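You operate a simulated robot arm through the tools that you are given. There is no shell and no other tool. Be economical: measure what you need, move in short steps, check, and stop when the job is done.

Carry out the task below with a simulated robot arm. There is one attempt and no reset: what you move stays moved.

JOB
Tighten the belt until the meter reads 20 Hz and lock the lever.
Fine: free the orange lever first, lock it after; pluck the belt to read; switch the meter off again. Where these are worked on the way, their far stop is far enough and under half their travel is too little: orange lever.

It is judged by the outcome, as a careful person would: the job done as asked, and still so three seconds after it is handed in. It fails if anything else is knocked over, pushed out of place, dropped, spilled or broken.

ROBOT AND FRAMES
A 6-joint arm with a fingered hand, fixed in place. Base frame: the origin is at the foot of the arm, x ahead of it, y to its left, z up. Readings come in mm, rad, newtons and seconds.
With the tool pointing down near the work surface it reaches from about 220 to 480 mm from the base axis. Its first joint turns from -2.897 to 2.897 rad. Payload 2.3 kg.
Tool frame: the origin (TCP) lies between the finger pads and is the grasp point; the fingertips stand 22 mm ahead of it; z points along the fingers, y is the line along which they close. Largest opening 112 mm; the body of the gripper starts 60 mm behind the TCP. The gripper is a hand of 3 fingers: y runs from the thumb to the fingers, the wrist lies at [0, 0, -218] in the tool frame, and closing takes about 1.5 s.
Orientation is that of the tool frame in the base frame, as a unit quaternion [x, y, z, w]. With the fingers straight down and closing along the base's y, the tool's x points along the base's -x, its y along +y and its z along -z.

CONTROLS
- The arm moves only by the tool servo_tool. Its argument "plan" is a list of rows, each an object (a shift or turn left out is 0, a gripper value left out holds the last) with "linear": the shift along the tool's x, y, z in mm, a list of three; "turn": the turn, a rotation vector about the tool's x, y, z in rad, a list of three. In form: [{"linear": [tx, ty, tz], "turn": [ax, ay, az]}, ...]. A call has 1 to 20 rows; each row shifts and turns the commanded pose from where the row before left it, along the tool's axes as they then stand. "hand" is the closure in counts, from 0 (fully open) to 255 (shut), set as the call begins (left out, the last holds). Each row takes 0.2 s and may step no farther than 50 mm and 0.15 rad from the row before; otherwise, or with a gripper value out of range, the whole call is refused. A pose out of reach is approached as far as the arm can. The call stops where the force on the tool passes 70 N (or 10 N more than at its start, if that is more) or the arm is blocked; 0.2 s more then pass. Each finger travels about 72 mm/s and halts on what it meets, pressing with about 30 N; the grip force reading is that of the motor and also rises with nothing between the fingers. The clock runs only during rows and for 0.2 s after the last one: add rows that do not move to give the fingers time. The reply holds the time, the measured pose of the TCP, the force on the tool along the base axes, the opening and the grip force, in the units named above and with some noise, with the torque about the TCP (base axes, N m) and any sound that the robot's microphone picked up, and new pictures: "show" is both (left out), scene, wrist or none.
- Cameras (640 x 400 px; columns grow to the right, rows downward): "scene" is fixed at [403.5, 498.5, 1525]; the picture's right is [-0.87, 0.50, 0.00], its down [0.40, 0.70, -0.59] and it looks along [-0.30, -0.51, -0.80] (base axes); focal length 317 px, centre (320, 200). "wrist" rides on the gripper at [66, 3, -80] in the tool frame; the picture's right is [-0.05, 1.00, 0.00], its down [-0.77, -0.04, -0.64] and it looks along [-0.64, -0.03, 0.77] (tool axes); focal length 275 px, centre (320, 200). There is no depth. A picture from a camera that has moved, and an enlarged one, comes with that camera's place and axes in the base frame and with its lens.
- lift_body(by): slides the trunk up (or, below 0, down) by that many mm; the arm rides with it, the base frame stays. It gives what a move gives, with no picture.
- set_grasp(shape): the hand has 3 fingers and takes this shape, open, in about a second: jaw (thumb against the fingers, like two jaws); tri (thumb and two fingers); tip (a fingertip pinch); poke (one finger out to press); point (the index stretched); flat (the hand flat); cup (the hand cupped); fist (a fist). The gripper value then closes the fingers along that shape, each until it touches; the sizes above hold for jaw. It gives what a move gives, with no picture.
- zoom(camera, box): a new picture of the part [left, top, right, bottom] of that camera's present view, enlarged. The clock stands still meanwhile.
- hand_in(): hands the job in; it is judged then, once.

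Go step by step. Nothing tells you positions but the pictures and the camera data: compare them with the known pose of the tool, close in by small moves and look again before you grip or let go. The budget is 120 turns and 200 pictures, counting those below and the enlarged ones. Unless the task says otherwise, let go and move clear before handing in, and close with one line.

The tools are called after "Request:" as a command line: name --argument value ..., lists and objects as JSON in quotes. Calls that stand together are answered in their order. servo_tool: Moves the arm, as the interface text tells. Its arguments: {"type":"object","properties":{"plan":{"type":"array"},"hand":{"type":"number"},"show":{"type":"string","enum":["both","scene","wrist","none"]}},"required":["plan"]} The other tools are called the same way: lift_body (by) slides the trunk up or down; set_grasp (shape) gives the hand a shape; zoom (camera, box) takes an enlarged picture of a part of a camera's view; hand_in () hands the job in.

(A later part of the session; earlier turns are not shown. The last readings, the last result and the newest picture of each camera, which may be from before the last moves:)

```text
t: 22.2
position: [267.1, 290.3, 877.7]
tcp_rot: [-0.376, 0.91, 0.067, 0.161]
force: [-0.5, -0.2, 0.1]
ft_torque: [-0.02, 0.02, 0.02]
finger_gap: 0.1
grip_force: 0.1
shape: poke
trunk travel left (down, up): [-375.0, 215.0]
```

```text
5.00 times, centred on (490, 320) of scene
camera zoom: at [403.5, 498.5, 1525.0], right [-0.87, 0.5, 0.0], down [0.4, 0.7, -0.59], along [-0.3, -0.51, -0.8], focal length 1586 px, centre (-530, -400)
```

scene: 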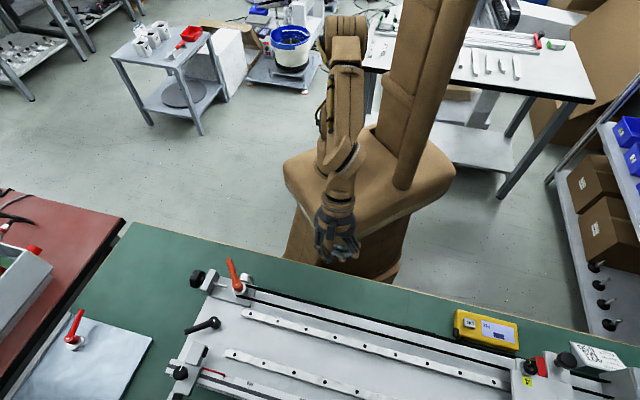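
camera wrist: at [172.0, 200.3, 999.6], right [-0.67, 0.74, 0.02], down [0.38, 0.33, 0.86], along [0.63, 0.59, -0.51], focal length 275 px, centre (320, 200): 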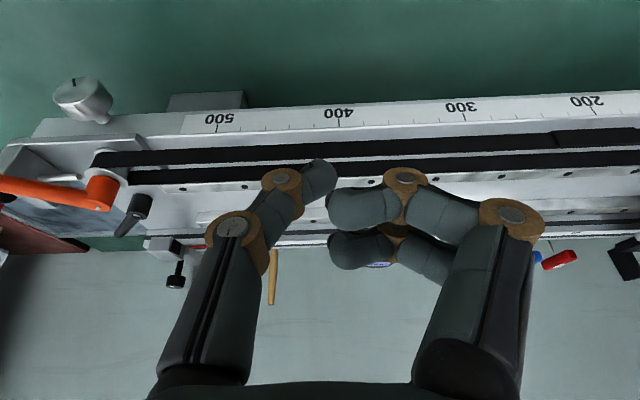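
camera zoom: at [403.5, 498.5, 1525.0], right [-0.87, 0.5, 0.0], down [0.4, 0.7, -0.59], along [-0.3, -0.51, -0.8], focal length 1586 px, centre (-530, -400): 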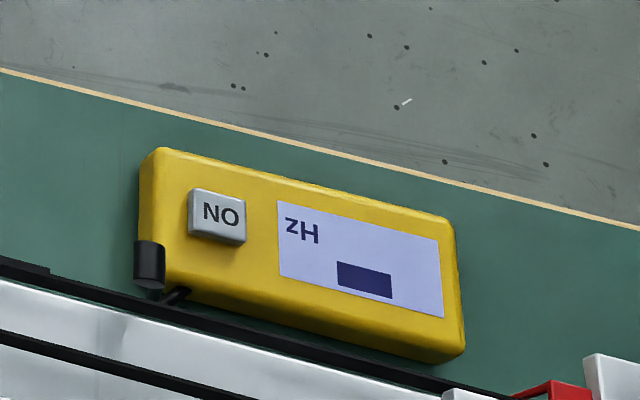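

No reading. There's a thicker belt segment near the sensor (ruler ~100–220); let me look at it.

Request:
servo_tool --plan '[{"linear": [0, 0, -20]}, {"linear": [0, 40, 0]}, {"linear": [0, 40, 0]}, {"linear": [5, 30, 0]}]' --show "wrist"

Request:
zoom --camera "scene" --box '[380, 280, 480, 350]'

```text
t: 23.2
position: [181.1, 362.3, 892.9]
tcp_rot: [-0.375, 0.91, 0.067, 0.161]
force: [-0.3, -0.1, -0.3]
ft_torque: [0.01, 0.04, -0.01]
finger_gap: 0.0
grip_force: 0.1
shape: poke
trunk travel left (down, up): [-375.0, 215.0]
camera wrist: at [113.8, 301.2, 945.1], right [-0.67, 0.74, 0.02], down [0.38, 0.33, 0.86], along [0.63, 0.59, -0.51], focal length 275 px, centre (320, 200)
```

wrist: 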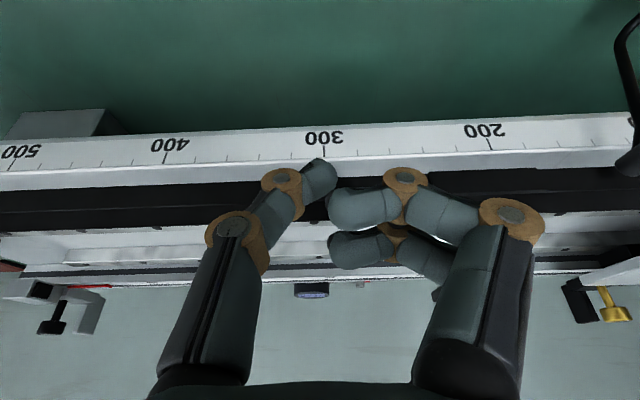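

```text
5.71 times, centred on (430, 315) of scene
camera zoom: at [403.5, 498.5, 1525.0], right [-0.87, 0.5, 0.0], down [0.4, 0.7, -0.59], along [-0.3, -0.51, -0.8], focal length 1813 px, centre (-309, -457)
```

zoom: 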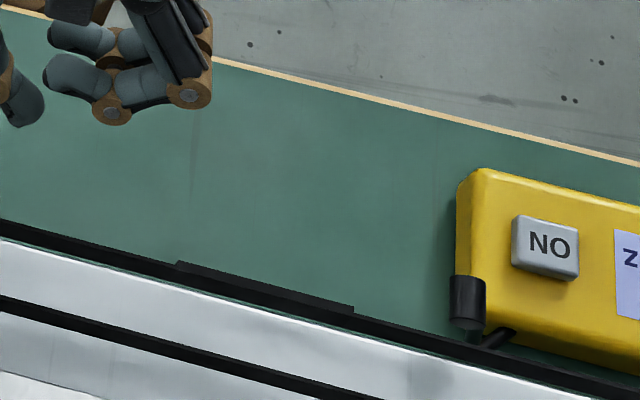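

Request:
servo_tool --plan '[{"linear": [0, 35, 0]}, {"linear": [0, 35, 0]}, {"linear": [0, 23, 0]}, {"linear": [0, 0, 0]}]' --show "wrist"

Request:
zoom --camera "wrist" --box '[200, 100, 440, 250]'

```text
t: 24.2
position: [114.1, 423.1, 892.2]
tcp_rot: [-0.377, 0.91, 0.066, 0.16]
force: [0.5, 0.8, 0.4]
ft_torque: [-0.02, 0.0, 0.03]
finger_gap: 0.0
grip_force: 0.0
shape: poke
trunk travel left (down, up): [-375.0, 215.0]
camera wrist: at [47.5, 363.1, 944.6], right [-0.67, 0.74, 0.02], down [0.38, 0.33, 0.86], along [0.63, 0.59, -0.51], focal length 275 px, centre (320, 200)
```

wrist: 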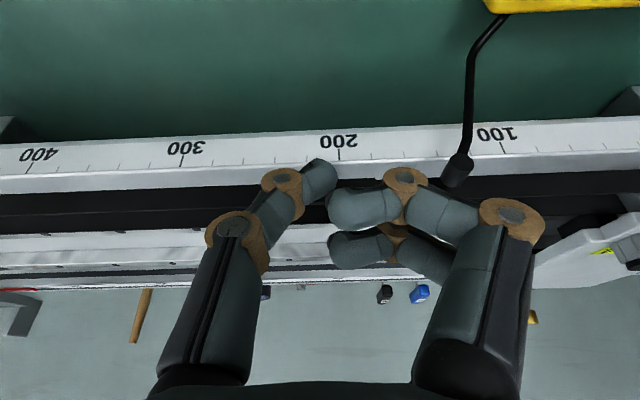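

```text
2.67 times, centred on (320, 175) of wrist
camera zoom: at [47.5, 363.1, 944.6], right [-0.67, 0.74, 0.02], down [0.38, 0.33, 0.86], along [0.63, 0.59, -0.51], focal length 734 px, centre (320, 267)
```

zoom: 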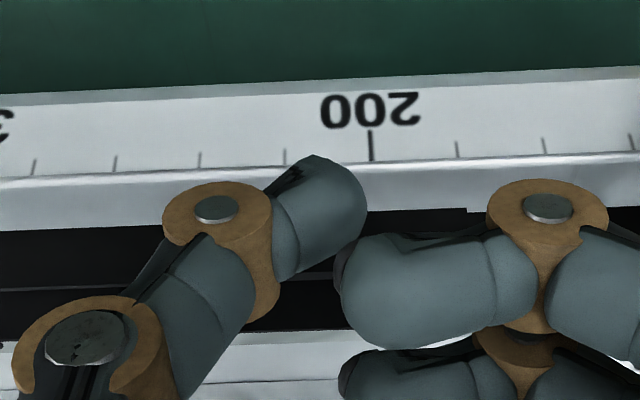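

Request:
servo_tool --plan '[{"linear": [3.5, -5, 9.5]}, {"linear": [-18, 0, 6.5]}, {"linear": [-7.5, 0, 2.7]}, {"linear": [-3.8, 0, 1.4]}, {"linear": [-3.8, 0, 1.4]}, {"linear": [0, 0, 0]}]' --show "none"

Request:
zoom --camera "wrist" --box '[200, 100, 440, 250]'

Request:
zoom --camera "scene" --box '[380, 270, 540, 360]'

```text
t: 25.6
position: [143.9, 446.5, 882.5]
tcp_rot: [-0.376, 0.91, 0.067, 0.162]
force: [-0.8, 0.8, -0.1]
ft_torque: [0.06, 0.01, -0.01]
finger_gap: 0.0
grip_force: 0.1
shape: poke
trunk travel left (down, up): [-375.0, 215.0]
```

```text
2.67 times, centred on (320, 175) of wrist
camera zoom: at [77.5, 386.4, 935.1], right [-0.67, 0.74, 0.02], down [0.38, 0.33, 0.86], along [0.63, 0.59, -0.51], focal length 734 px, centre (320, 267)
```

zoom: 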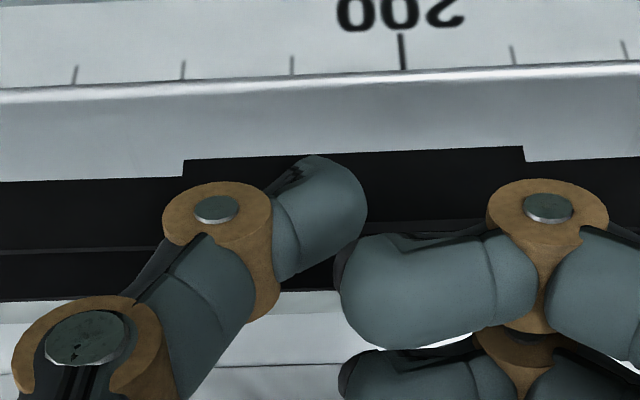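

```text
4.00 times, centred on (460, 315) of scene
camera zoom: at [403.5, 498.5, 1525.0], right [-0.87, 0.5, 0.0], down [0.4, 0.7, -0.59], along [-0.3, -0.51, -0.8], focal length 1269 px, centre (-240, -260)
```

zoom: 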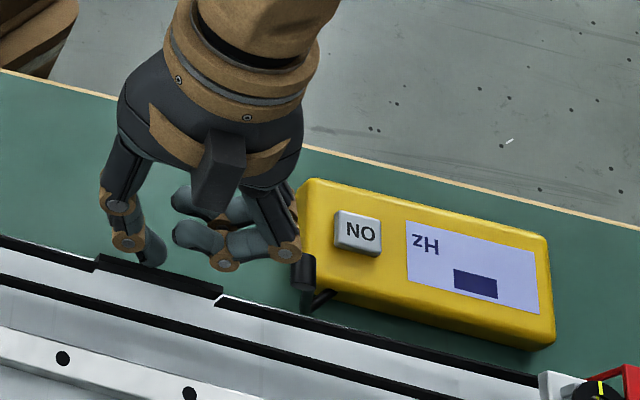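

Request:
servo_tool --plan '[{"linear": [0, -8, 0]}, {"linear": [-3.8, 0, 1.4]}, {"linear": [-2.8, 0, 1]}, {"linear": [0, 0, 0]}]' --show "none"

Request:
zoom --camera "wrist" --box '[200, 100, 440, 250]'

Request:
zoom --camera "scene" --box '[380, 270, 540, 360]'

```text
t: 26.6
position: [153.8, 444.7, 882.5]
tcp_rot: [-0.376, 0.91, 0.066, 0.162]
force: [-6.8, -8.5, -1.8]
ft_torque: [-0.18, 0.13, 0.03]
finger_gap: 0.0
grip_force: 0.1
shape: poke
trunk travel left (down, up): [-375.0, 215.0]
```

```text
2.67 times, centred on (320, 175) of wrist
camera zoom: at [87.2, 384.0, 935.5], right [-0.67, 0.74, 0.02], down [0.38, 0.33, 0.86], along [0.63, 0.59, -0.51], focal length 734 px, centre (320, 267)
```

zoom: 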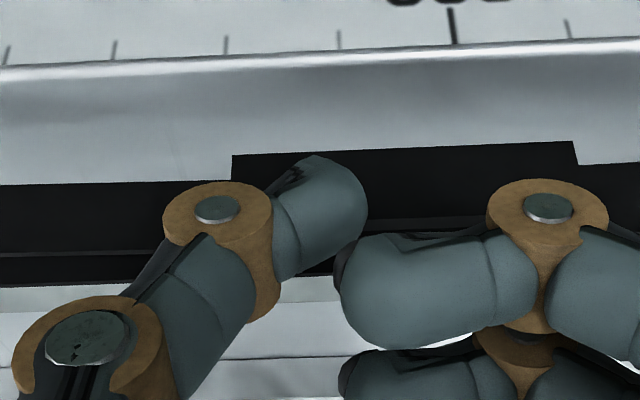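

```text
4.00 times, centred on (460, 315) of scene
camera zoom: at [403.5, 498.5, 1525.0], right [-0.87, 0.5, 0.0], down [0.4, 0.7, -0.59], along [-0.3, -0.51, -0.8], focal length 1269 px, centre (-240, -260)
```

zoom: 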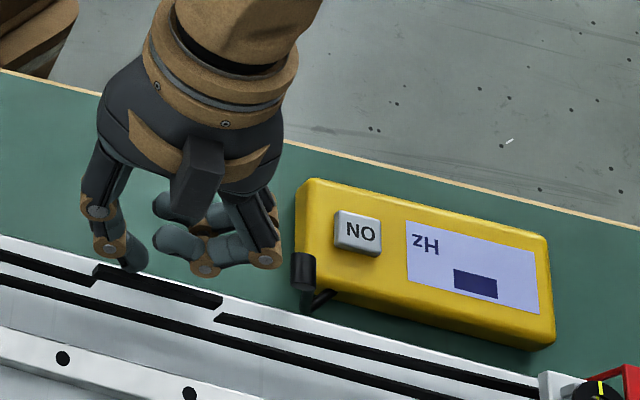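

Contact, about 11 N and the segment has deflected. Release by lifting quickly.

Request:
servo_tool --plan '[{"linear": [-14, 0, -38]}, {"linear": [0, 0, 0]}]' --show "none"

Request:
zoom --camera "scene" --box '[440, 280, 540, 360]'

```text
t: 27.2
position: [155.3, 445.8, 924.1]
tcp_rot: [-0.376, 0.91, 0.067, 0.161]
force: [-0.5, -0.5, -0.8]
ft_torque: [0.01, 0.02, -0.02]
finger_gap: 0.2
grip_force: 0.1
shape: poke
trunk travel left (down, up): [-375.0, 215.0]
```

```text
5.00 times, centred on (490, 320) of scene
camera zoom: at [403.5, 498.5, 1525.0], right [-0.87, 0.5, 0.0], down [0.4, 0.7, -0.59], along [-0.3, -0.51, -0.8], focal length 1586 px, centre (-530, -400)
```

zoom: 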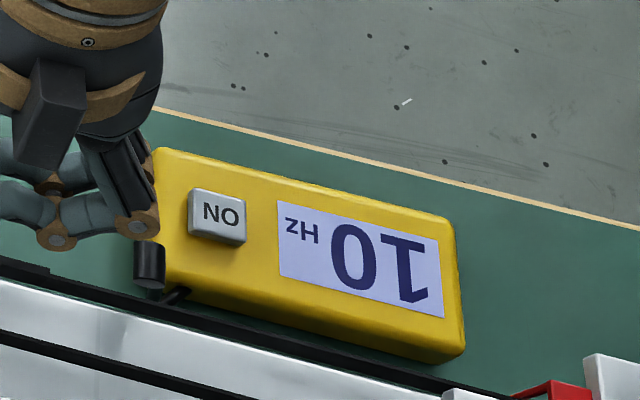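

Baseline reads 10 Hz. Now move to the orange lever (hub ≈(429,198,876), tip ≈(420,138,899)).

Request:
servo_tool --plan '[{"linear": [-15.4, 0, -42]}, {"linear": [5, -41.8, -1.8], "turn": [0.0448, 0, 0.123]}, {"linear": [-0.2, -42.1, 0], "turn": [0.0448, 0, 0.123]}, {"linear": [-5.4, -41.7, 2], "turn": [0.0448, 0, 0.123]}, {"linear": [-10.4, -40.7, 3.8], "turn": [0.0448, 0, 0.123]}, {"linear": [-15.3, -38.9, 5.6], "turn": [0.0448, 0, 0.123]}, {"linear": [-20, -36.4, 7.3], "turn": [0.0448, 0, 0.123]}, {"linear": [-24.2, -33.3, 8.8]}, {"linear": [-24.2, -33.3, 8.8]}, {"linear": [-20, -33.3, 7]}, {"linear": [0, 0, 0]}]'

Request:
zoom --camera "scene" --box '[170, 220, 290, 300]'

```text
t: 29.6
position: [383.5, 144.2, 967.1]
tcp_rot: [0.002, 0.985, 0.001, 0.174]
force: [-0.1, -1.0, -0.7]
ft_torque: [0.0, 0.01, 0.0]
finger_gap: 0.0
grip_force: 0.1
shape: poke
trunk travel left (down, up): [-375.0, 215.0]
camera wrist: at [293.1, 148.1, 1019.8], right [0.05, 1.0, 0.02], down [0.51, -0.04, 0.86], along [0.86, -0.03, -0.51], focal length 275 px, centre (320, 200)
```

scene: 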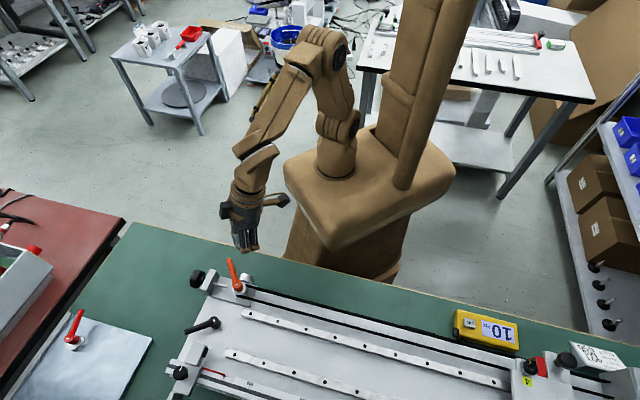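
wrist: 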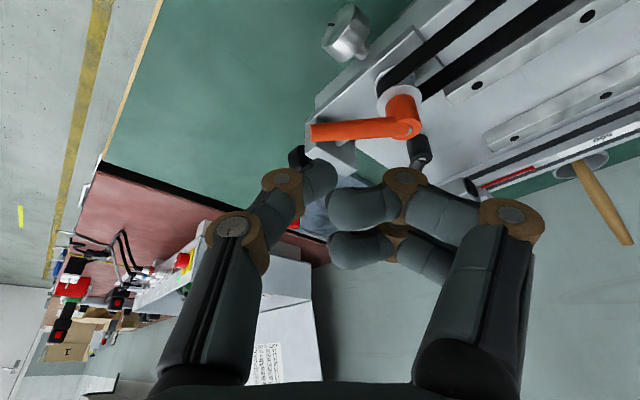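

```text
5.00 times, centred on (230, 260) of scene
camera zoom: at [403.5, 498.5, 1525.0], right [-0.87, 0.5, 0.0], down [0.4, 0.7, -0.59], along [-0.3, -0.51, -0.8], focal length 1586 px, centre (770, -100)
```

zoom: 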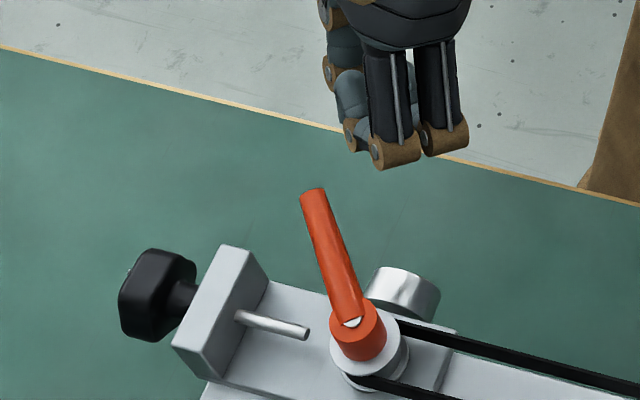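

Request:
servo_tool --plan '[{"linear": [7, 1, 19]}, {"linear": [7, 1, 19]}, {"linear": [6.5, 0, 18.4]}, {"linear": [0, 0, 0]}]' --show "wrist"

Request:
zoom --camera "scene" --box '[170, 220, 290, 300]'

```text
t: 30.6
position: [382.8, 145.9, 906.7]
tcp_rot: [0.002, 0.985, 0.001, 0.174]
force: [0.0, -0.8, -0.4]
ft_torque: [0.0, 0.02, 0.0]
finger_gap: 0.0
grip_force: 0.0
shape: poke
trunk travel left (down, up): [-375.0, 215.0]
camera wrist: at [292.4, 150.9, 958.9], right [0.05, 1.0, 0.02], down [0.51, -0.04, 0.86], along [0.86, -0.03, -0.51], focal length 275 px, centre (320, 200)
```

wrist: 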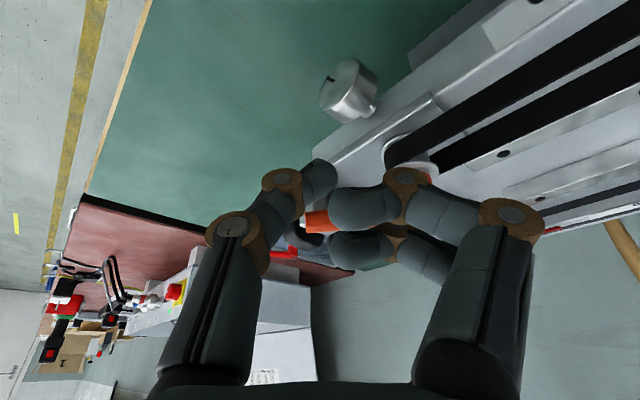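

```text
5.00 times, centred on (230, 260) of scene
camera zoom: at [403.5, 498.5, 1525.0], right [-0.87, 0.5, 0.0], down [0.4, 0.7, -0.59], along [-0.3, -0.51, -0.8], focal length 1586 px, centre (770, -100)
```

zoom: 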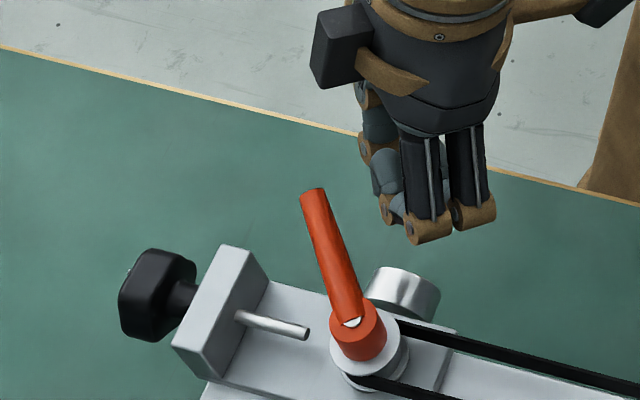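

Request:
servo_tool --plan '[{"linear": [-9.4, 0, 3.4]}, {"linear": [-4.7, 0, 1.7]}, {"linear": [-4.7, 0, 1.7]}, {"linear": [0, 0, 0]}]' --show "none"

Request:
zoom --camera "scene" --box '[170, 220, 290, 300]'

Request:
zoom --camera "wrist" --box '[240, 120, 440, 245]'

```text
t: 31.6
position: [402.3, 148.2, 908.3]
tcp_rot: [0.002, 0.985, 0.0, 0.173]
force: [-1.5, -0.2, -0.3]
ft_torque: [0.02, 0.02, 0.0]
finger_gap: 0.0
grip_force: 0.0
shape: poke
trunk travel left (down, up): [-375.0, 215.0]
```

```text
5.00 times, centred on (230, 260) of scene
camera zoom: at [403.5, 498.5, 1525.0], right [-0.87, 0.5, 0.0], down [0.4, 0.7, -0.59], along [-0.3, -0.51, -0.8], focal length 1586 px, centre (770, -100)
```

zoom: 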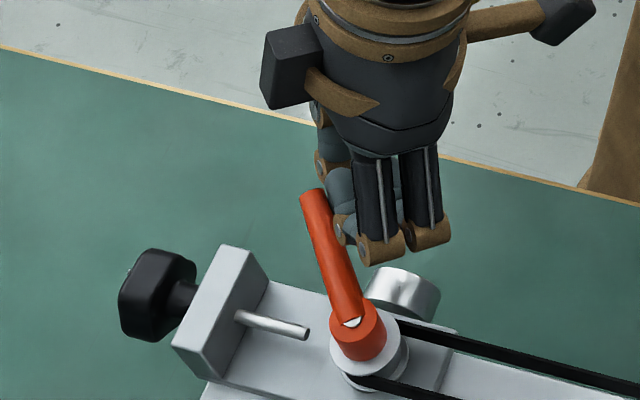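

```text
3.20 times, centred on (340, 182) of wrist
camera zoom: at [312.1, 150.9, 960.8], right [0.05, 1.0, 0.02], down [0.51, -0.04, 0.86], along [0.86, -0.03, -0.51], focal length 881 px, centre (256, 256)
```

zoom: 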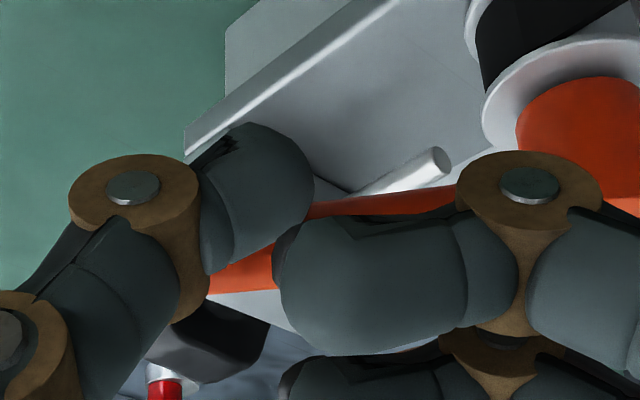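

Request:
servo_tool --plan '[{"linear": [-4.7, 0, 1.7]}, {"linear": [-4.7, 0, 1.7]}, {"linear": [-4.7, 0, 1.7]}, {"linear": [0, 0, 0]}]' --show "none"

Request:
zoom --camera "scene" --box '[170, 220, 290, 300]'

```text
t: 32.6
position: [406.3, 147.2, 908.8]
tcp_rot: [0.003, 0.985, -0.002, 0.171]
force: [-55.8, 2.3, -25.4]
ft_torque: [0.02, 1.02, -0.02]
finger_gap: 0.1
grip_force: 0.1
shape: poke
trunk travel left (down, up): [-375.0, 215.0]
```

```text
5.00 times, centred on (230, 260) of scene
camera zoom: at [403.5, 498.5, 1525.0], right [-0.87, 0.5, 0.0], down [0.4, 0.7, -0.59], along [-0.3, -0.51, -0.8], focal length 1586 px, centre (770, -100)
```

zoom: 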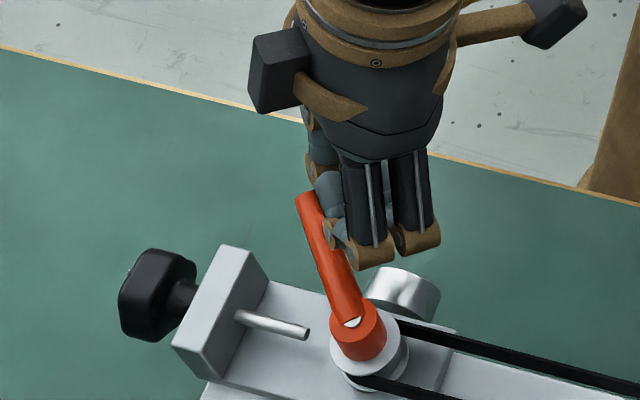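

CCW is against a stop (56 N, no motion). Back off, hop over, and try the other direction.

Request:
servo_tool --plan '[{"linear": [14.1, 0, -5.1]}, {"linear": [-7.7, 0, -21]}, {"linear": [-7.7, 0, -21]}, {"linear": [-23, -2, 8.4]}, {"linear": [-23, -2, 8.4]}, {"linear": [0, 0, 0]}]' --show "none"

Request:
zoom --camera "scene" --box '[170, 220, 290, 300]'

Request:
zoom --camera "wrist" --box '[200, 80, 440, 230]'

```text
t: 34.0
position: [450.0, 145.2, 955.3]
tcp_rot: [0.001, 0.985, 0.001, 0.174]
force: [-0.3, 0.8, -0.4]
ft_torque: [0.01, -0.02, -0.01]
finger_gap: 0.4
grip_force: 0.0
shape: poke
trunk travel left (down, up): [-375.0, 215.0]
```

```text
5.00 times, centred on (230, 260) of scene
camera zoom: at [403.5, 498.5, 1525.0], right [-0.87, 0.5, 0.0], down [0.4, 0.7, -0.59], along [-0.3, -0.51, -0.8], focal length 1586 px, centre (770, -100)
```

zoom: 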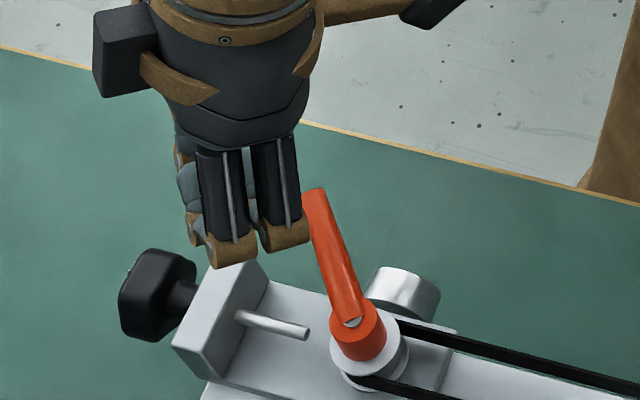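

```text
2.67 times, centred on (320, 155) of wrist
camera zoom: at [359.1, 148.5, 1008.0], right [0.05, 1.0, 0.02], down [0.51, -0.04, 0.86], along [0.86, -0.03, -0.51], focal length 734 px, centre (320, 320)
```

zoom: 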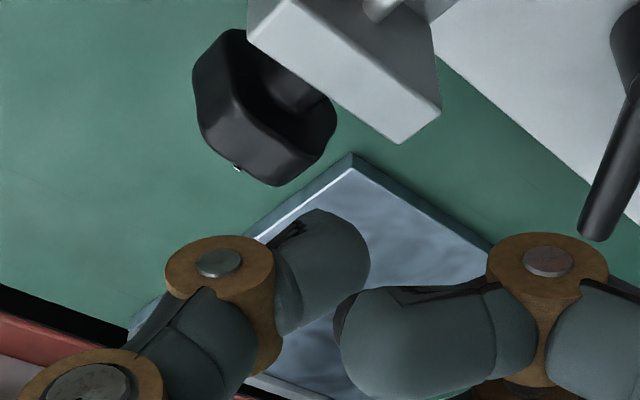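

Request:
servo_tool --plan '[{"linear": [18.3, 1, -6.7]}, {"linear": [8.4, 0, 23]}, {"linear": [6, 0, 16.5]}, {"linear": [2.4, 0, 6.6]}, {"linear": [0, 0, 0]}]' --show "none"

Request:
zoom --camera "scene" --box '[170, 220, 290, 300]'

Request:
zoom --camera "wrist" --box '[200, 80, 440, 230]'

```text
t: 35.2
position: [432.2, 145.2, 904.4]
tcp_rot: [0.002, 0.985, 0.001, 0.173]
force: [-0.1, -1.2, 0.4]
ft_torque: [0.04, 0.0, 0.0]
finger_gap: 0.0
grip_force: 0.1
shape: poke
trunk travel left (down, up): [-375.0, 215.0]
```

```text
5.00 times, centred on (230, 260) of scene
camera zoom: at [403.5, 498.5, 1525.0], right [-0.87, 0.5, 0.0], down [0.4, 0.7, -0.59], along [-0.3, -0.51, -0.8], focal length 1586 px, centre (770, -100)
```

zoom: 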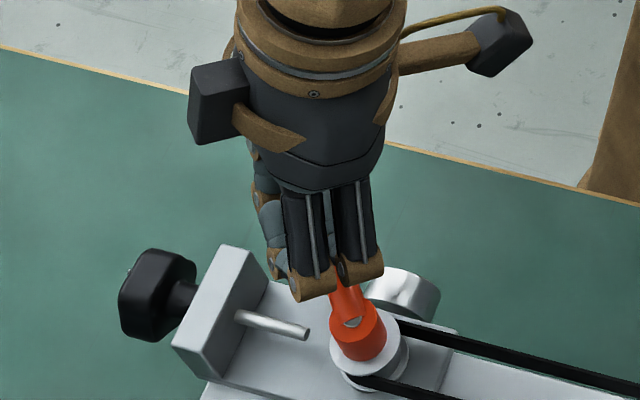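

```text
2.67 times, centred on (320, 155) of wrist
camera zoom: at [340.8, 149.9, 958.2], right [0.05, 1.0, 0.02], down [0.51, -0.04, 0.86], along [0.86, -0.03, -0.51], focal length 734 px, centre (320, 320)
```

zoom: 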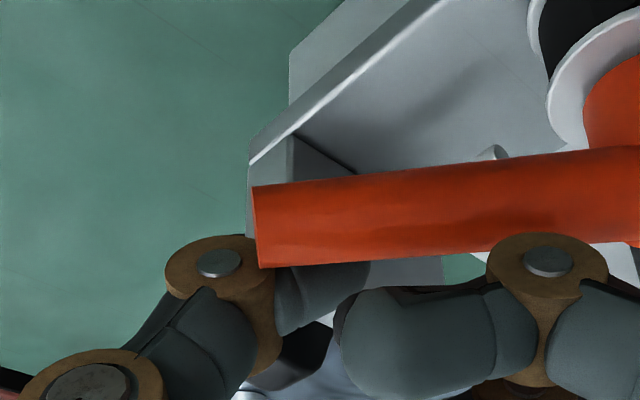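

Request:
servo_tool --plan '[{"linear": [5.6, 0, -2]}, {"linear": [4.7, 0, -1.7]}, {"linear": [4.7, 0, -1.7]}, {"linear": [4.7, 0, -1.7]}, {"linear": [0, 0, 0]}]' --show "none"

Request:
zoom --camera "scene" --box '[170, 220, 290, 300]'

Request:
zoom --camera "wrist" --box '[200, 80, 440, 230]'

```text
t: 36.5
position: [411.1, 145.2, 902.3]
tcp_rot: [0.002, 0.985, 0.0, 0.174]
force: [0.3, 1.1, 0.1]
ft_torque: [0.0, -0.01, -0.03]
finger_gap: 0.0
grip_force: 0.0
shape: poke
trunk travel left (down, up): [-375.0, 215.0]
```

```text
5.00 times, centred on (230, 260) of scene
camera zoom: at [403.5, 498.5, 1525.0], right [-0.87, 0.5, 0.0], down [0.4, 0.7, -0.59], along [-0.3, -0.51, -0.8], focal length 1586 px, centre (770, -100)
```

zoom: 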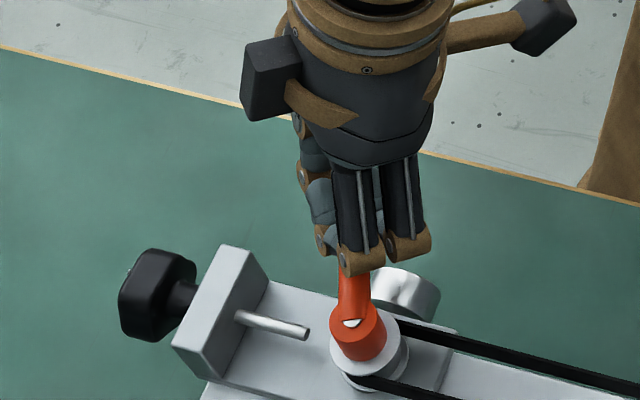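

```text
2.67 times, centred on (320, 155) of wrist
camera zoom: at [320.6, 149.1, 956.6], right [0.05, 1.0, 0.02], down [0.51, -0.04, 0.86], along [0.86, -0.03, -0.51], focal length 734 px, centre (320, 320)
```

zoom: 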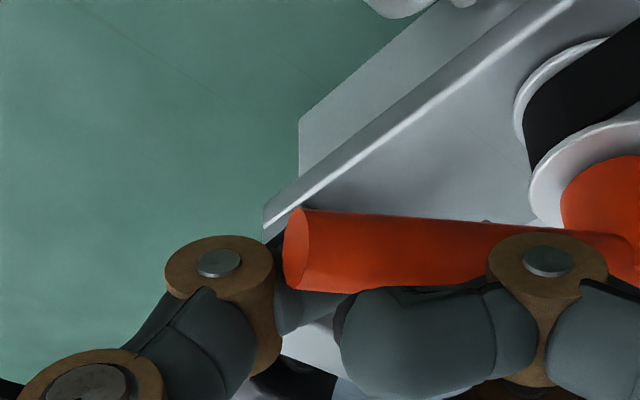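

Lever moves freely clockwise. Continue along the arc.

Request:
servo_tool --plan '[{"linear": [10.1, 7.7, -3.7]}, {"linear": [10.3, 7, -3.8]}, {"linear": [8.4, 9.6, -3]}, {"linear": [5.6, 11.6, -2]}, {"linear": [0, 0, 0]}]' --show "none"

Request:
zoom --camera "scene" --box '[170, 220, 290, 300]'

Request:
zoom --camera "wrist" --box '[200, 80, 440, 230]'

```text
t: 37.6
position: [374.7, 182.3, 904.5]
tcp_rot: [0.001, 0.985, 0.001, 0.174]
force: [-0.2, -0.1, 0.3]
ft_torque: [-0.02, 0.0, -0.02]
finger_gap: 0.0
grip_force: 0.1
shape: poke
trunk travel left (down, up): [-375.0, 215.0]
```

```text
5.00 times, centred on (230, 260) of scene
camera zoom: at [403.5, 498.5, 1525.0], right [-0.87, 0.5, 0.0], down [0.4, 0.7, -0.59], along [-0.3, -0.51, -0.8], focal length 1586 px, centre (770, -100)
```

zoom: 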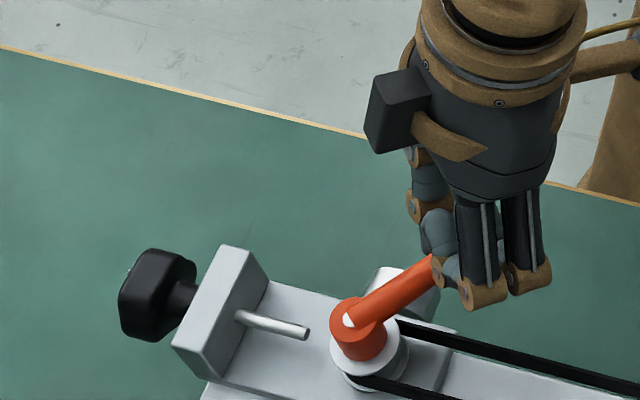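

```text
2.67 times, centred on (320, 155) of wrist
camera zoom: at [284.5, 186.1, 957.0], right [0.05, 1.0, 0.02], down [0.51, -0.04, 0.86], along [0.86, -0.03, -0.51], focal length 734 px, centre (320, 320)
```

zoom: 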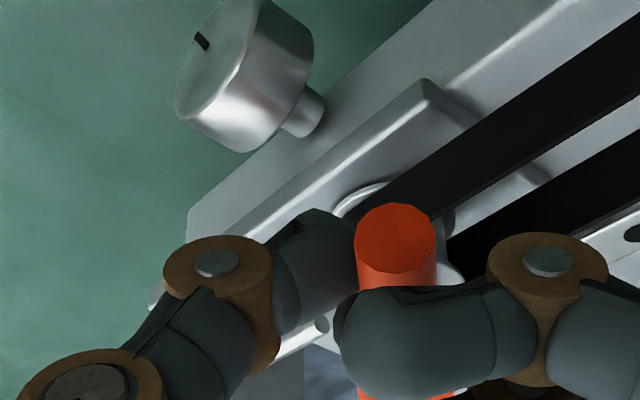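

Lever is now about az −180; continue toward the far stop.

Request:
servo_tool --plan '[{"linear": [2, 10, -0.8]}, {"linear": [-1, 8, 0.3]}, {"linear": [-2, 7, 0.7]}, {"linear": [0, 0, 0]}]' --show "none"

Request:
zoom --camera "scene" --box '[170, 220, 290, 300]'

Request:
zoom --camera "wrist" --box '[200, 80, 440, 230]'

```text
t: 38.6
position: [373.0, 202.4, 904.6]
tcp_rot: [0.002, 0.985, 0.002, 0.173]
force: [-7.3, -31.9, -10.0]
ft_torque: [-0.3, 0.19, -0.26]
finger_gap: 0.0
grip_force: 0.1
shape: poke
trunk travel left (down, up): [-375.0, 215.0]
```

```text
5.00 times, centred on (230, 260) of scene
camera zoom: at [403.5, 498.5, 1525.0], right [-0.87, 0.5, 0.0], down [0.4, 0.7, -0.59], along [-0.3, -0.51, -0.8], focal length 1586 px, centre (770, -100)
```

zoom: 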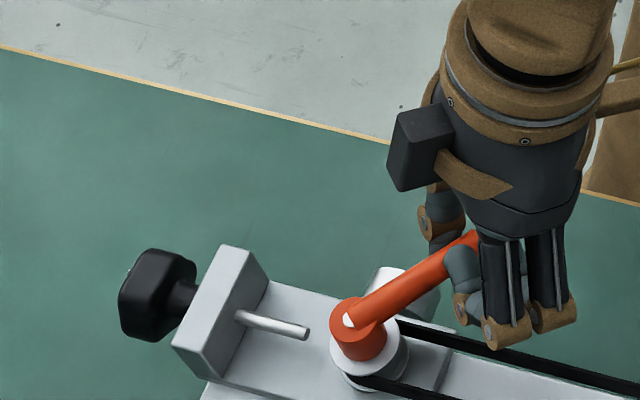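

```text
2.67 times, centred on (320, 155) of wrist
camera zoom: at [283.0, 205.4, 957.8], right [0.05, 1.0, 0.02], down [0.51, -0.04, 0.86], along [0.86, -0.03, -0.51], focal length 734 px, centre (320, 320)
```

zoom: 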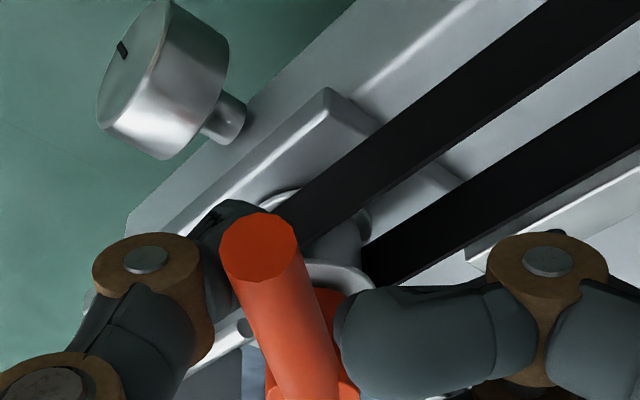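

Lever is at its far stop (freed). Back off and look at the two knobs closely.

Request:
servo_tool --plan '[{"linear": [0, -20, 0]}, {"linear": [-10, 0, -28]}, {"linear": [-10, 0, -28]}, {"linear": [0, -30, -10]}, {"linear": [-5, -30, -10]}]' --show "wrist"

Request:
zoom --camera "wrist" --box '[280, 0, 480, 125]'

Request:
zoom --camera "scene" --box '[180, 255, 260, 310]'

```text
t: 39.9
position: [374.1, 127.2, 985.1]
tcp_rot: [0.002, 0.985, 0.0, 0.175]
force: [-0.1, 0.3, 0.0]
ft_torque: [-0.01, -0.04, 0.0]
finger_gap: 0.2
grip_force: 0.0
shape: poke
trunk travel left (down, up): [-375.0, 215.0]
camera wrist: at [283.4, 130.0, 1037.6], right [0.05, 1.0, 0.02], down [0.51, -0.04, 0.86], along [0.86, -0.03, -0.51], focal length 275 px, centre (320, 200)
```

wrist: 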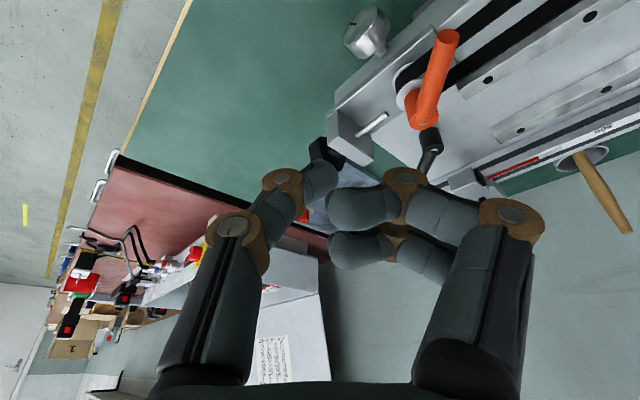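

```text
3.20 times, centred on (380, 62) of wrist
camera zoom: at [283.4, 130.0, 1037.6], right [0.05, 1.0, 0.02], down [0.51, -0.04, 0.86], along [0.86, -0.03, -0.51], focal length 881 px, centre (128, 640)
```

zoom: 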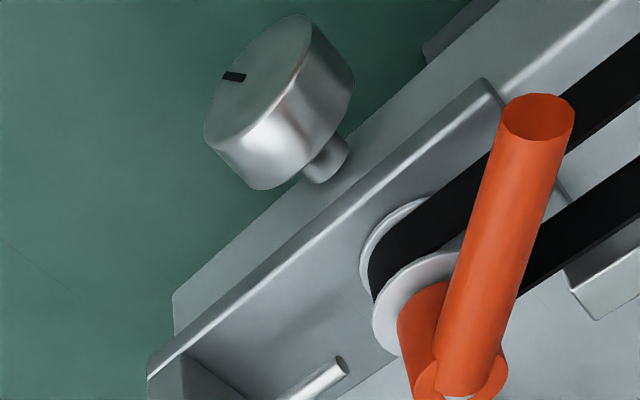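

```text
7.27 times, centred on (220, 282) of scene
camera zoom: at [403.5, 498.5, 1525.0], right [-0.87, 0.5, 0.0], down [0.4, 0.7, -0.59], along [-0.3, -0.51, -0.8], focal length 2307 px, centre (1047, -400)
```

zoom: 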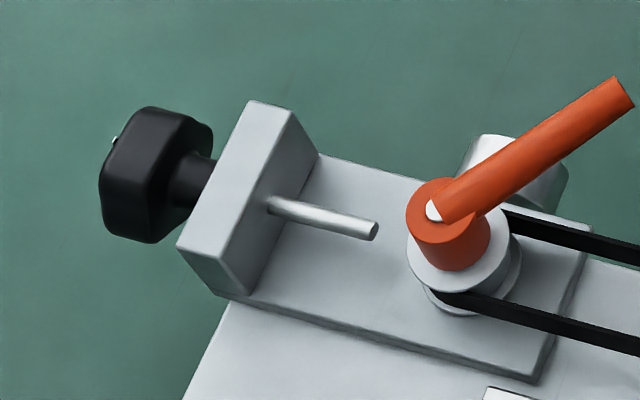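

The black knob has the ~M5 screw through the bracket, so it's the tension screw. I'll take the jaw shape and orient to grip it from the robot side (knob ≈(498,131,865)).

Request:
set_grasp --shape "jaw"

Request:
servo_tool --plan '[{"linear": [11.3, -43.5, -4.1]}, {"linear": [11.3, -43.5, -4.1]}, {"turn": [0, 0.12, 0]}, {"turn": [0, 0.12, 0]}, {"turn": [0, 0.11, 0]}, {"turn": [0, 0, 0.131]}, {"turn": [0, 0, 0.131]}, {"turn": [0, 0, 0.131]}, {"turn": [0, 0, 0.131]}, {"turn": [0, 0, 0.131]}, {"turn": [0, 0, 0.131]}, {"linear": [-5.5, 9.3, 7.5], "turn": [-0.15, 0, 0]}, {"linear": [-5.5, 8.1, 8.8], "turn": [-0.15, 0, 0]}, {"linear": [-5.5, 6.7, 9.9], "turn": [-0.15, 0, 0]}, {"linear": [-5.5, 5.1, 10.8], "turn": [-0.15, 0, 0]}, {"linear": [-5.5, 3.4, 11.4], "turn": [-0.15, 0, 0]}, {"linear": [-5.5, 1.7, 11.8], "turn": [-0.15, 0, 0]}, {"linear": [-5.5, -0.1, 11.9], "turn": [-0.15, 0, 0]}, {"linear": [-5.5, -1.9, 11.8], "turn": [-0.15, 0, 0]}, {"linear": [0, 0, 0]}]'

```text
t: 40.8
position: [373.8, 126.2, 984.1]
tcp_rot: [0.002, 0.985, 0.001, 0.173]
force: [0.5, -0.1, -0.4]
ft_torque: [-0.05, 0.02, 0.0]
finger_gap: 111.5
grip_force: 0.0
shape: jaw
trunk travel left (down, up): [-375.0, 215.0]
```

```text
t: 45.0
position: [446.7, 57.0, 945.9]
tcp_rot: [0.319, 0.763, 0.52, 0.214]
force: [-0.1, 0.2, 0.1]
ft_torque: [0.02, 0.0, 0.0]
finger_gap: 111.8
grip_force: 0.0
shape: jaw
out of reach, approached as far as the arm can: row 19
trunk travel left (down, up): [-375.0, 215.0]
camera wrist: at [347.1, 52.5, 978.0], right [0.29, 0.22, 0.93], down [0.12, -0.97, 0.2], along [0.95, 0.05, -0.31], focal length 275 px, centre (320, 200)
```

scene: 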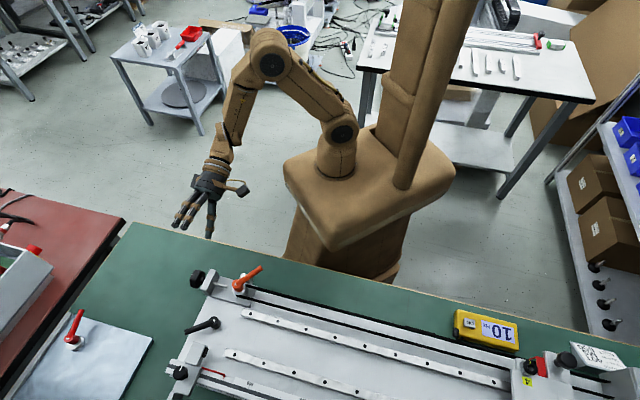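
wrist: 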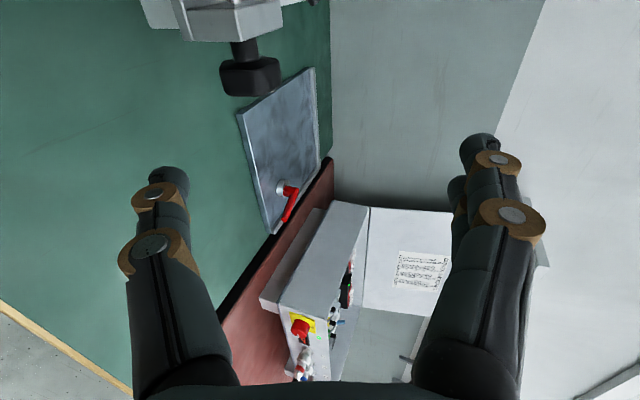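

Orientation is good. Lower the trunk 80 mm to bring the TCP to knob height.

Request:
lift_body --by -80

Request:
servo_tool --plan '[{"linear": [6, 0, 0]}, {"linear": [6.8, 0, 0]}, {"linear": [0, 0, 0]}]'

Request:
zoom --camera "wrist" --box '[160, 0, 480, 200]'

Request:
zoom --camera "scene" --box '[160, 200, 280, 300]'

```text
t: 46.1
position: [446.2, 57.5, 865.6]
tcp_rot: [0.318, 0.763, 0.521, 0.214]
force: [0.4, 0.6, 0.5]
ft_torque: [-0.01, 0.0, -0.01]
finger_gap: 111.9
grip_force: 0.0
shape: jaw
trunk travel left (down, up): [-295.0, 295.0]
```

```text
t: 46.9
position: [439.4, 65.6, 869.3]
tcp_rot: [0.32, 0.763, 0.519, 0.213]
force: [0.9, 0.5, 0.0]
ft_torque: [0.03, 0.02, 0.0]
finger_gap: 111.8
grip_force: 0.0
shape: jaw
out of reach, approached as far as the arm can: row 2
trunk travel left (down, up): [-295.0, 295.0]
camera wrist: at [340.2, 61.4, 902.9], right [0.3, 0.22, 0.93], down [0.12, -0.97, 0.2], along [0.95, 0.05, -0.32], focal length 275 px, centre (320, 200)
```

scene: 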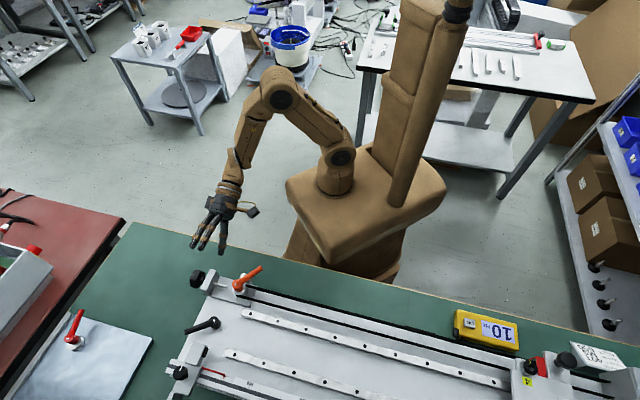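
wrist: 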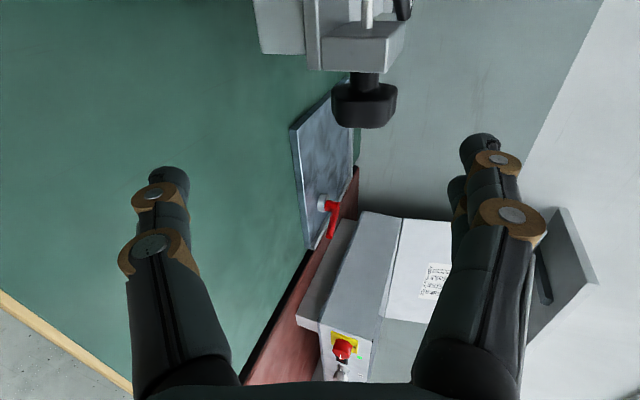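

```text
2.00 times, centred on (320, 100) of wrist
camera zoom: at [340.2, 61.4, 902.9], right [0.3, 0.22, 0.93], down [0.12, -0.97, 0.2], along [0.95, 0.05, -0.32], focal length 551 px, centre (320, 400)
```

zoom: 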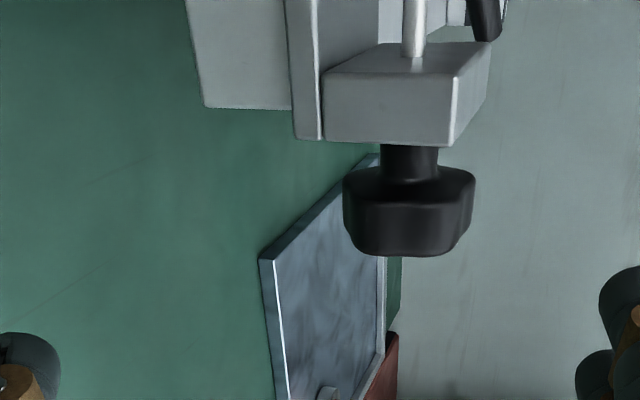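

```text
4.00 times, centred on (220, 250) of scene
camera zoom: at [403.5, 498.5, 1525.0], right [-0.87, 0.5, 0.0], down [0.4, 0.7, -0.59], along [-0.3, -0.51, -0.8], focal length 1269 px, centre (720, 0)
```

zoom: 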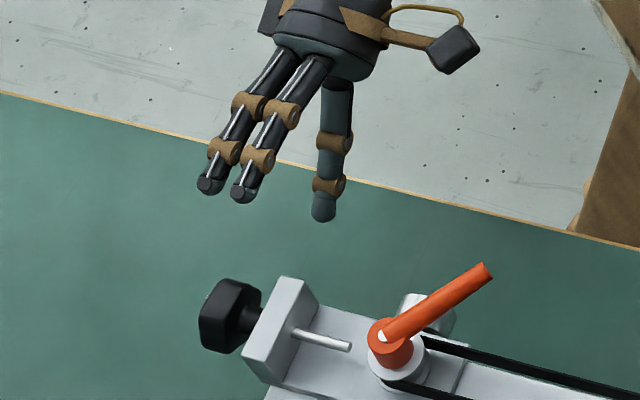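

Knob confirmed at (498,130,864), Ø≈39. Advance in two stages.

Request:
servo_tool --plan '[{"linear": [1.5, 14, 0]}, {"linear": [0, 13, 0]}, {"linear": [0, 0, 25]}, {"linear": [0, 0, 25]}, {"linear": [0, 0, 0]}]' --show "wrist"

Request:
zoom --camera "scene" --box '[160, 220, 280, 320]'

```text
t: 48.1
position: [478.6, 105.7, 876.9]
tcp_rot: [0.318, 0.763, 0.521, 0.214]
force: [-0.8, 0.7, -0.6]
ft_torque: [-0.01, -0.02, 0.03]
finger_gap: 112.0
grip_force: 0.1
shape: jaw
trunk travel left (down, up): [-295.0, 295.0]
camera wrist: at [379.1, 101.8, 909.9], right [0.3, 0.22, 0.93], down [0.12, -0.97, 0.2], along [0.95, 0.05, -0.31], focal length 275 px, centre (320, 200)
```

wrist: 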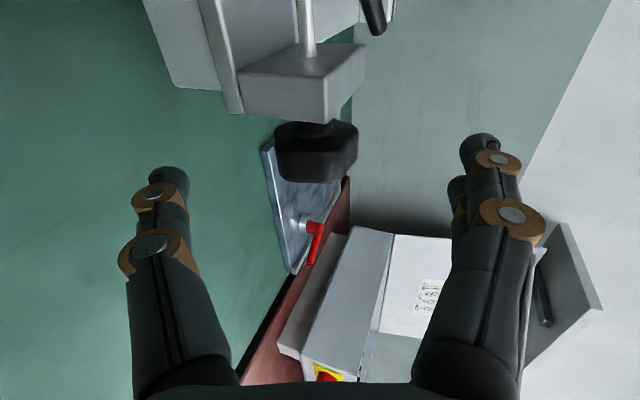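

```text
4.00 times, centred on (220, 270) of scene
camera zoom: at [403.5, 498.5, 1525.0], right [-0.87, 0.5, 0.0], down [0.4, 0.7, -0.59], along [-0.3, -0.51, -0.8], focal length 1269 px, centre (720, -80)
```

zoom: 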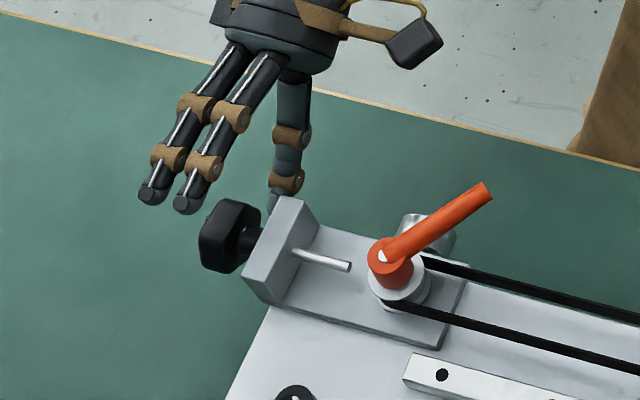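

Request:
servo_tool --plan '[{"linear": [1, 0, 17]}, {"linear": [1, -0.6, 16.5]}, {"linear": [0, 0, 0]}]' --show "wrist"

Request:
servo_tool --plan '[{}, {}, {}, {}, {}, {}]' --hand 255 --show "wrist"

Request:
zoom --camera "scene" --box '[160, 220, 280, 320]'

```text
t: 48.9
position: [498.6, 128.0, 863.0]
tcp_rot: [0.319, 0.763, 0.521, 0.214]
force: [-0.3, -1.1, -0.1]
ft_torque: [-0.04, -0.01, 0.02]
finger_gap: 111.9
grip_force: 0.1
shape: jaw
trunk travel left (down, up): [-295.0, 295.0]
camera wrist: at [398.8, 123.4, 896.2], right [0.3, 0.22, 0.93], down [0.12, -0.97, 0.2], along [0.95, 0.05, -0.31], focal length 275 px, centre (320, 200)
```

wrist: 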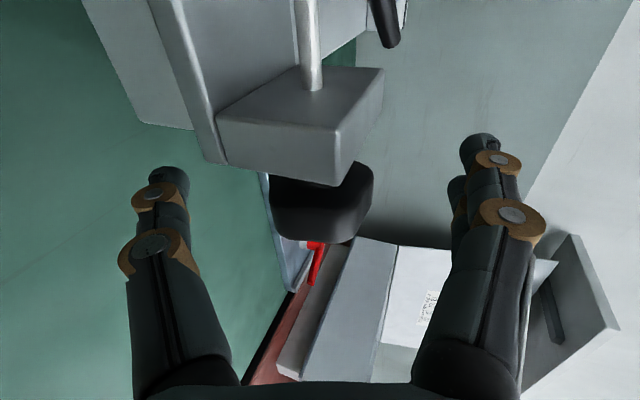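

```text
t: 50.3
position: [500.5, 129.0, 862.1]
tcp_rot: [0.319, 0.764, 0.519, 0.213]
force: [5.2, 2.2, -14.7]
ft_torque: [0.11, 0.09, -0.11]
finger_gap: 12.8
grip_force: 30.2
shape: jaw
trunk travel left (down, up): [-295.0, 295.0]
camera wrist: at [400.6, 123.8, 894.5], right [0.3, 0.22, 0.93], down [0.12, -0.97, 0.2], along [0.95, 0.05, -0.32], focal length 275 px, centre (320, 200)
```

wrist: 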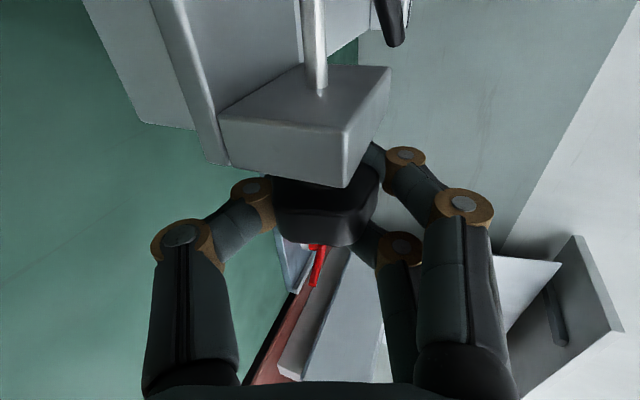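

```text
4.00 times, centred on (220, 270) of scene
camera zoom: at [403.5, 498.5, 1525.0], right [-0.87, 0.5, 0.0], down [0.4, 0.7, -0.59], along [-0.3, -0.51, -0.8], focal length 1269 px, centre (720, -80)
```

zoom: 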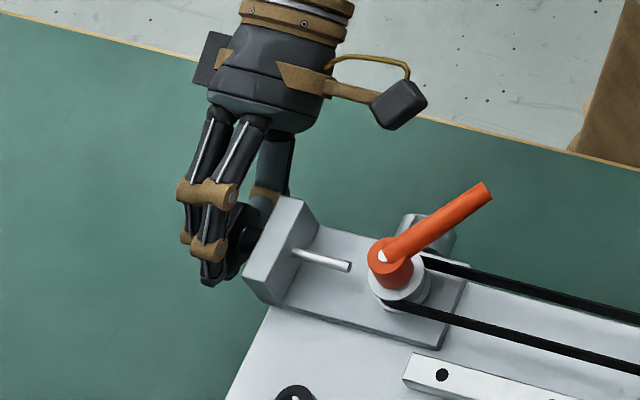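

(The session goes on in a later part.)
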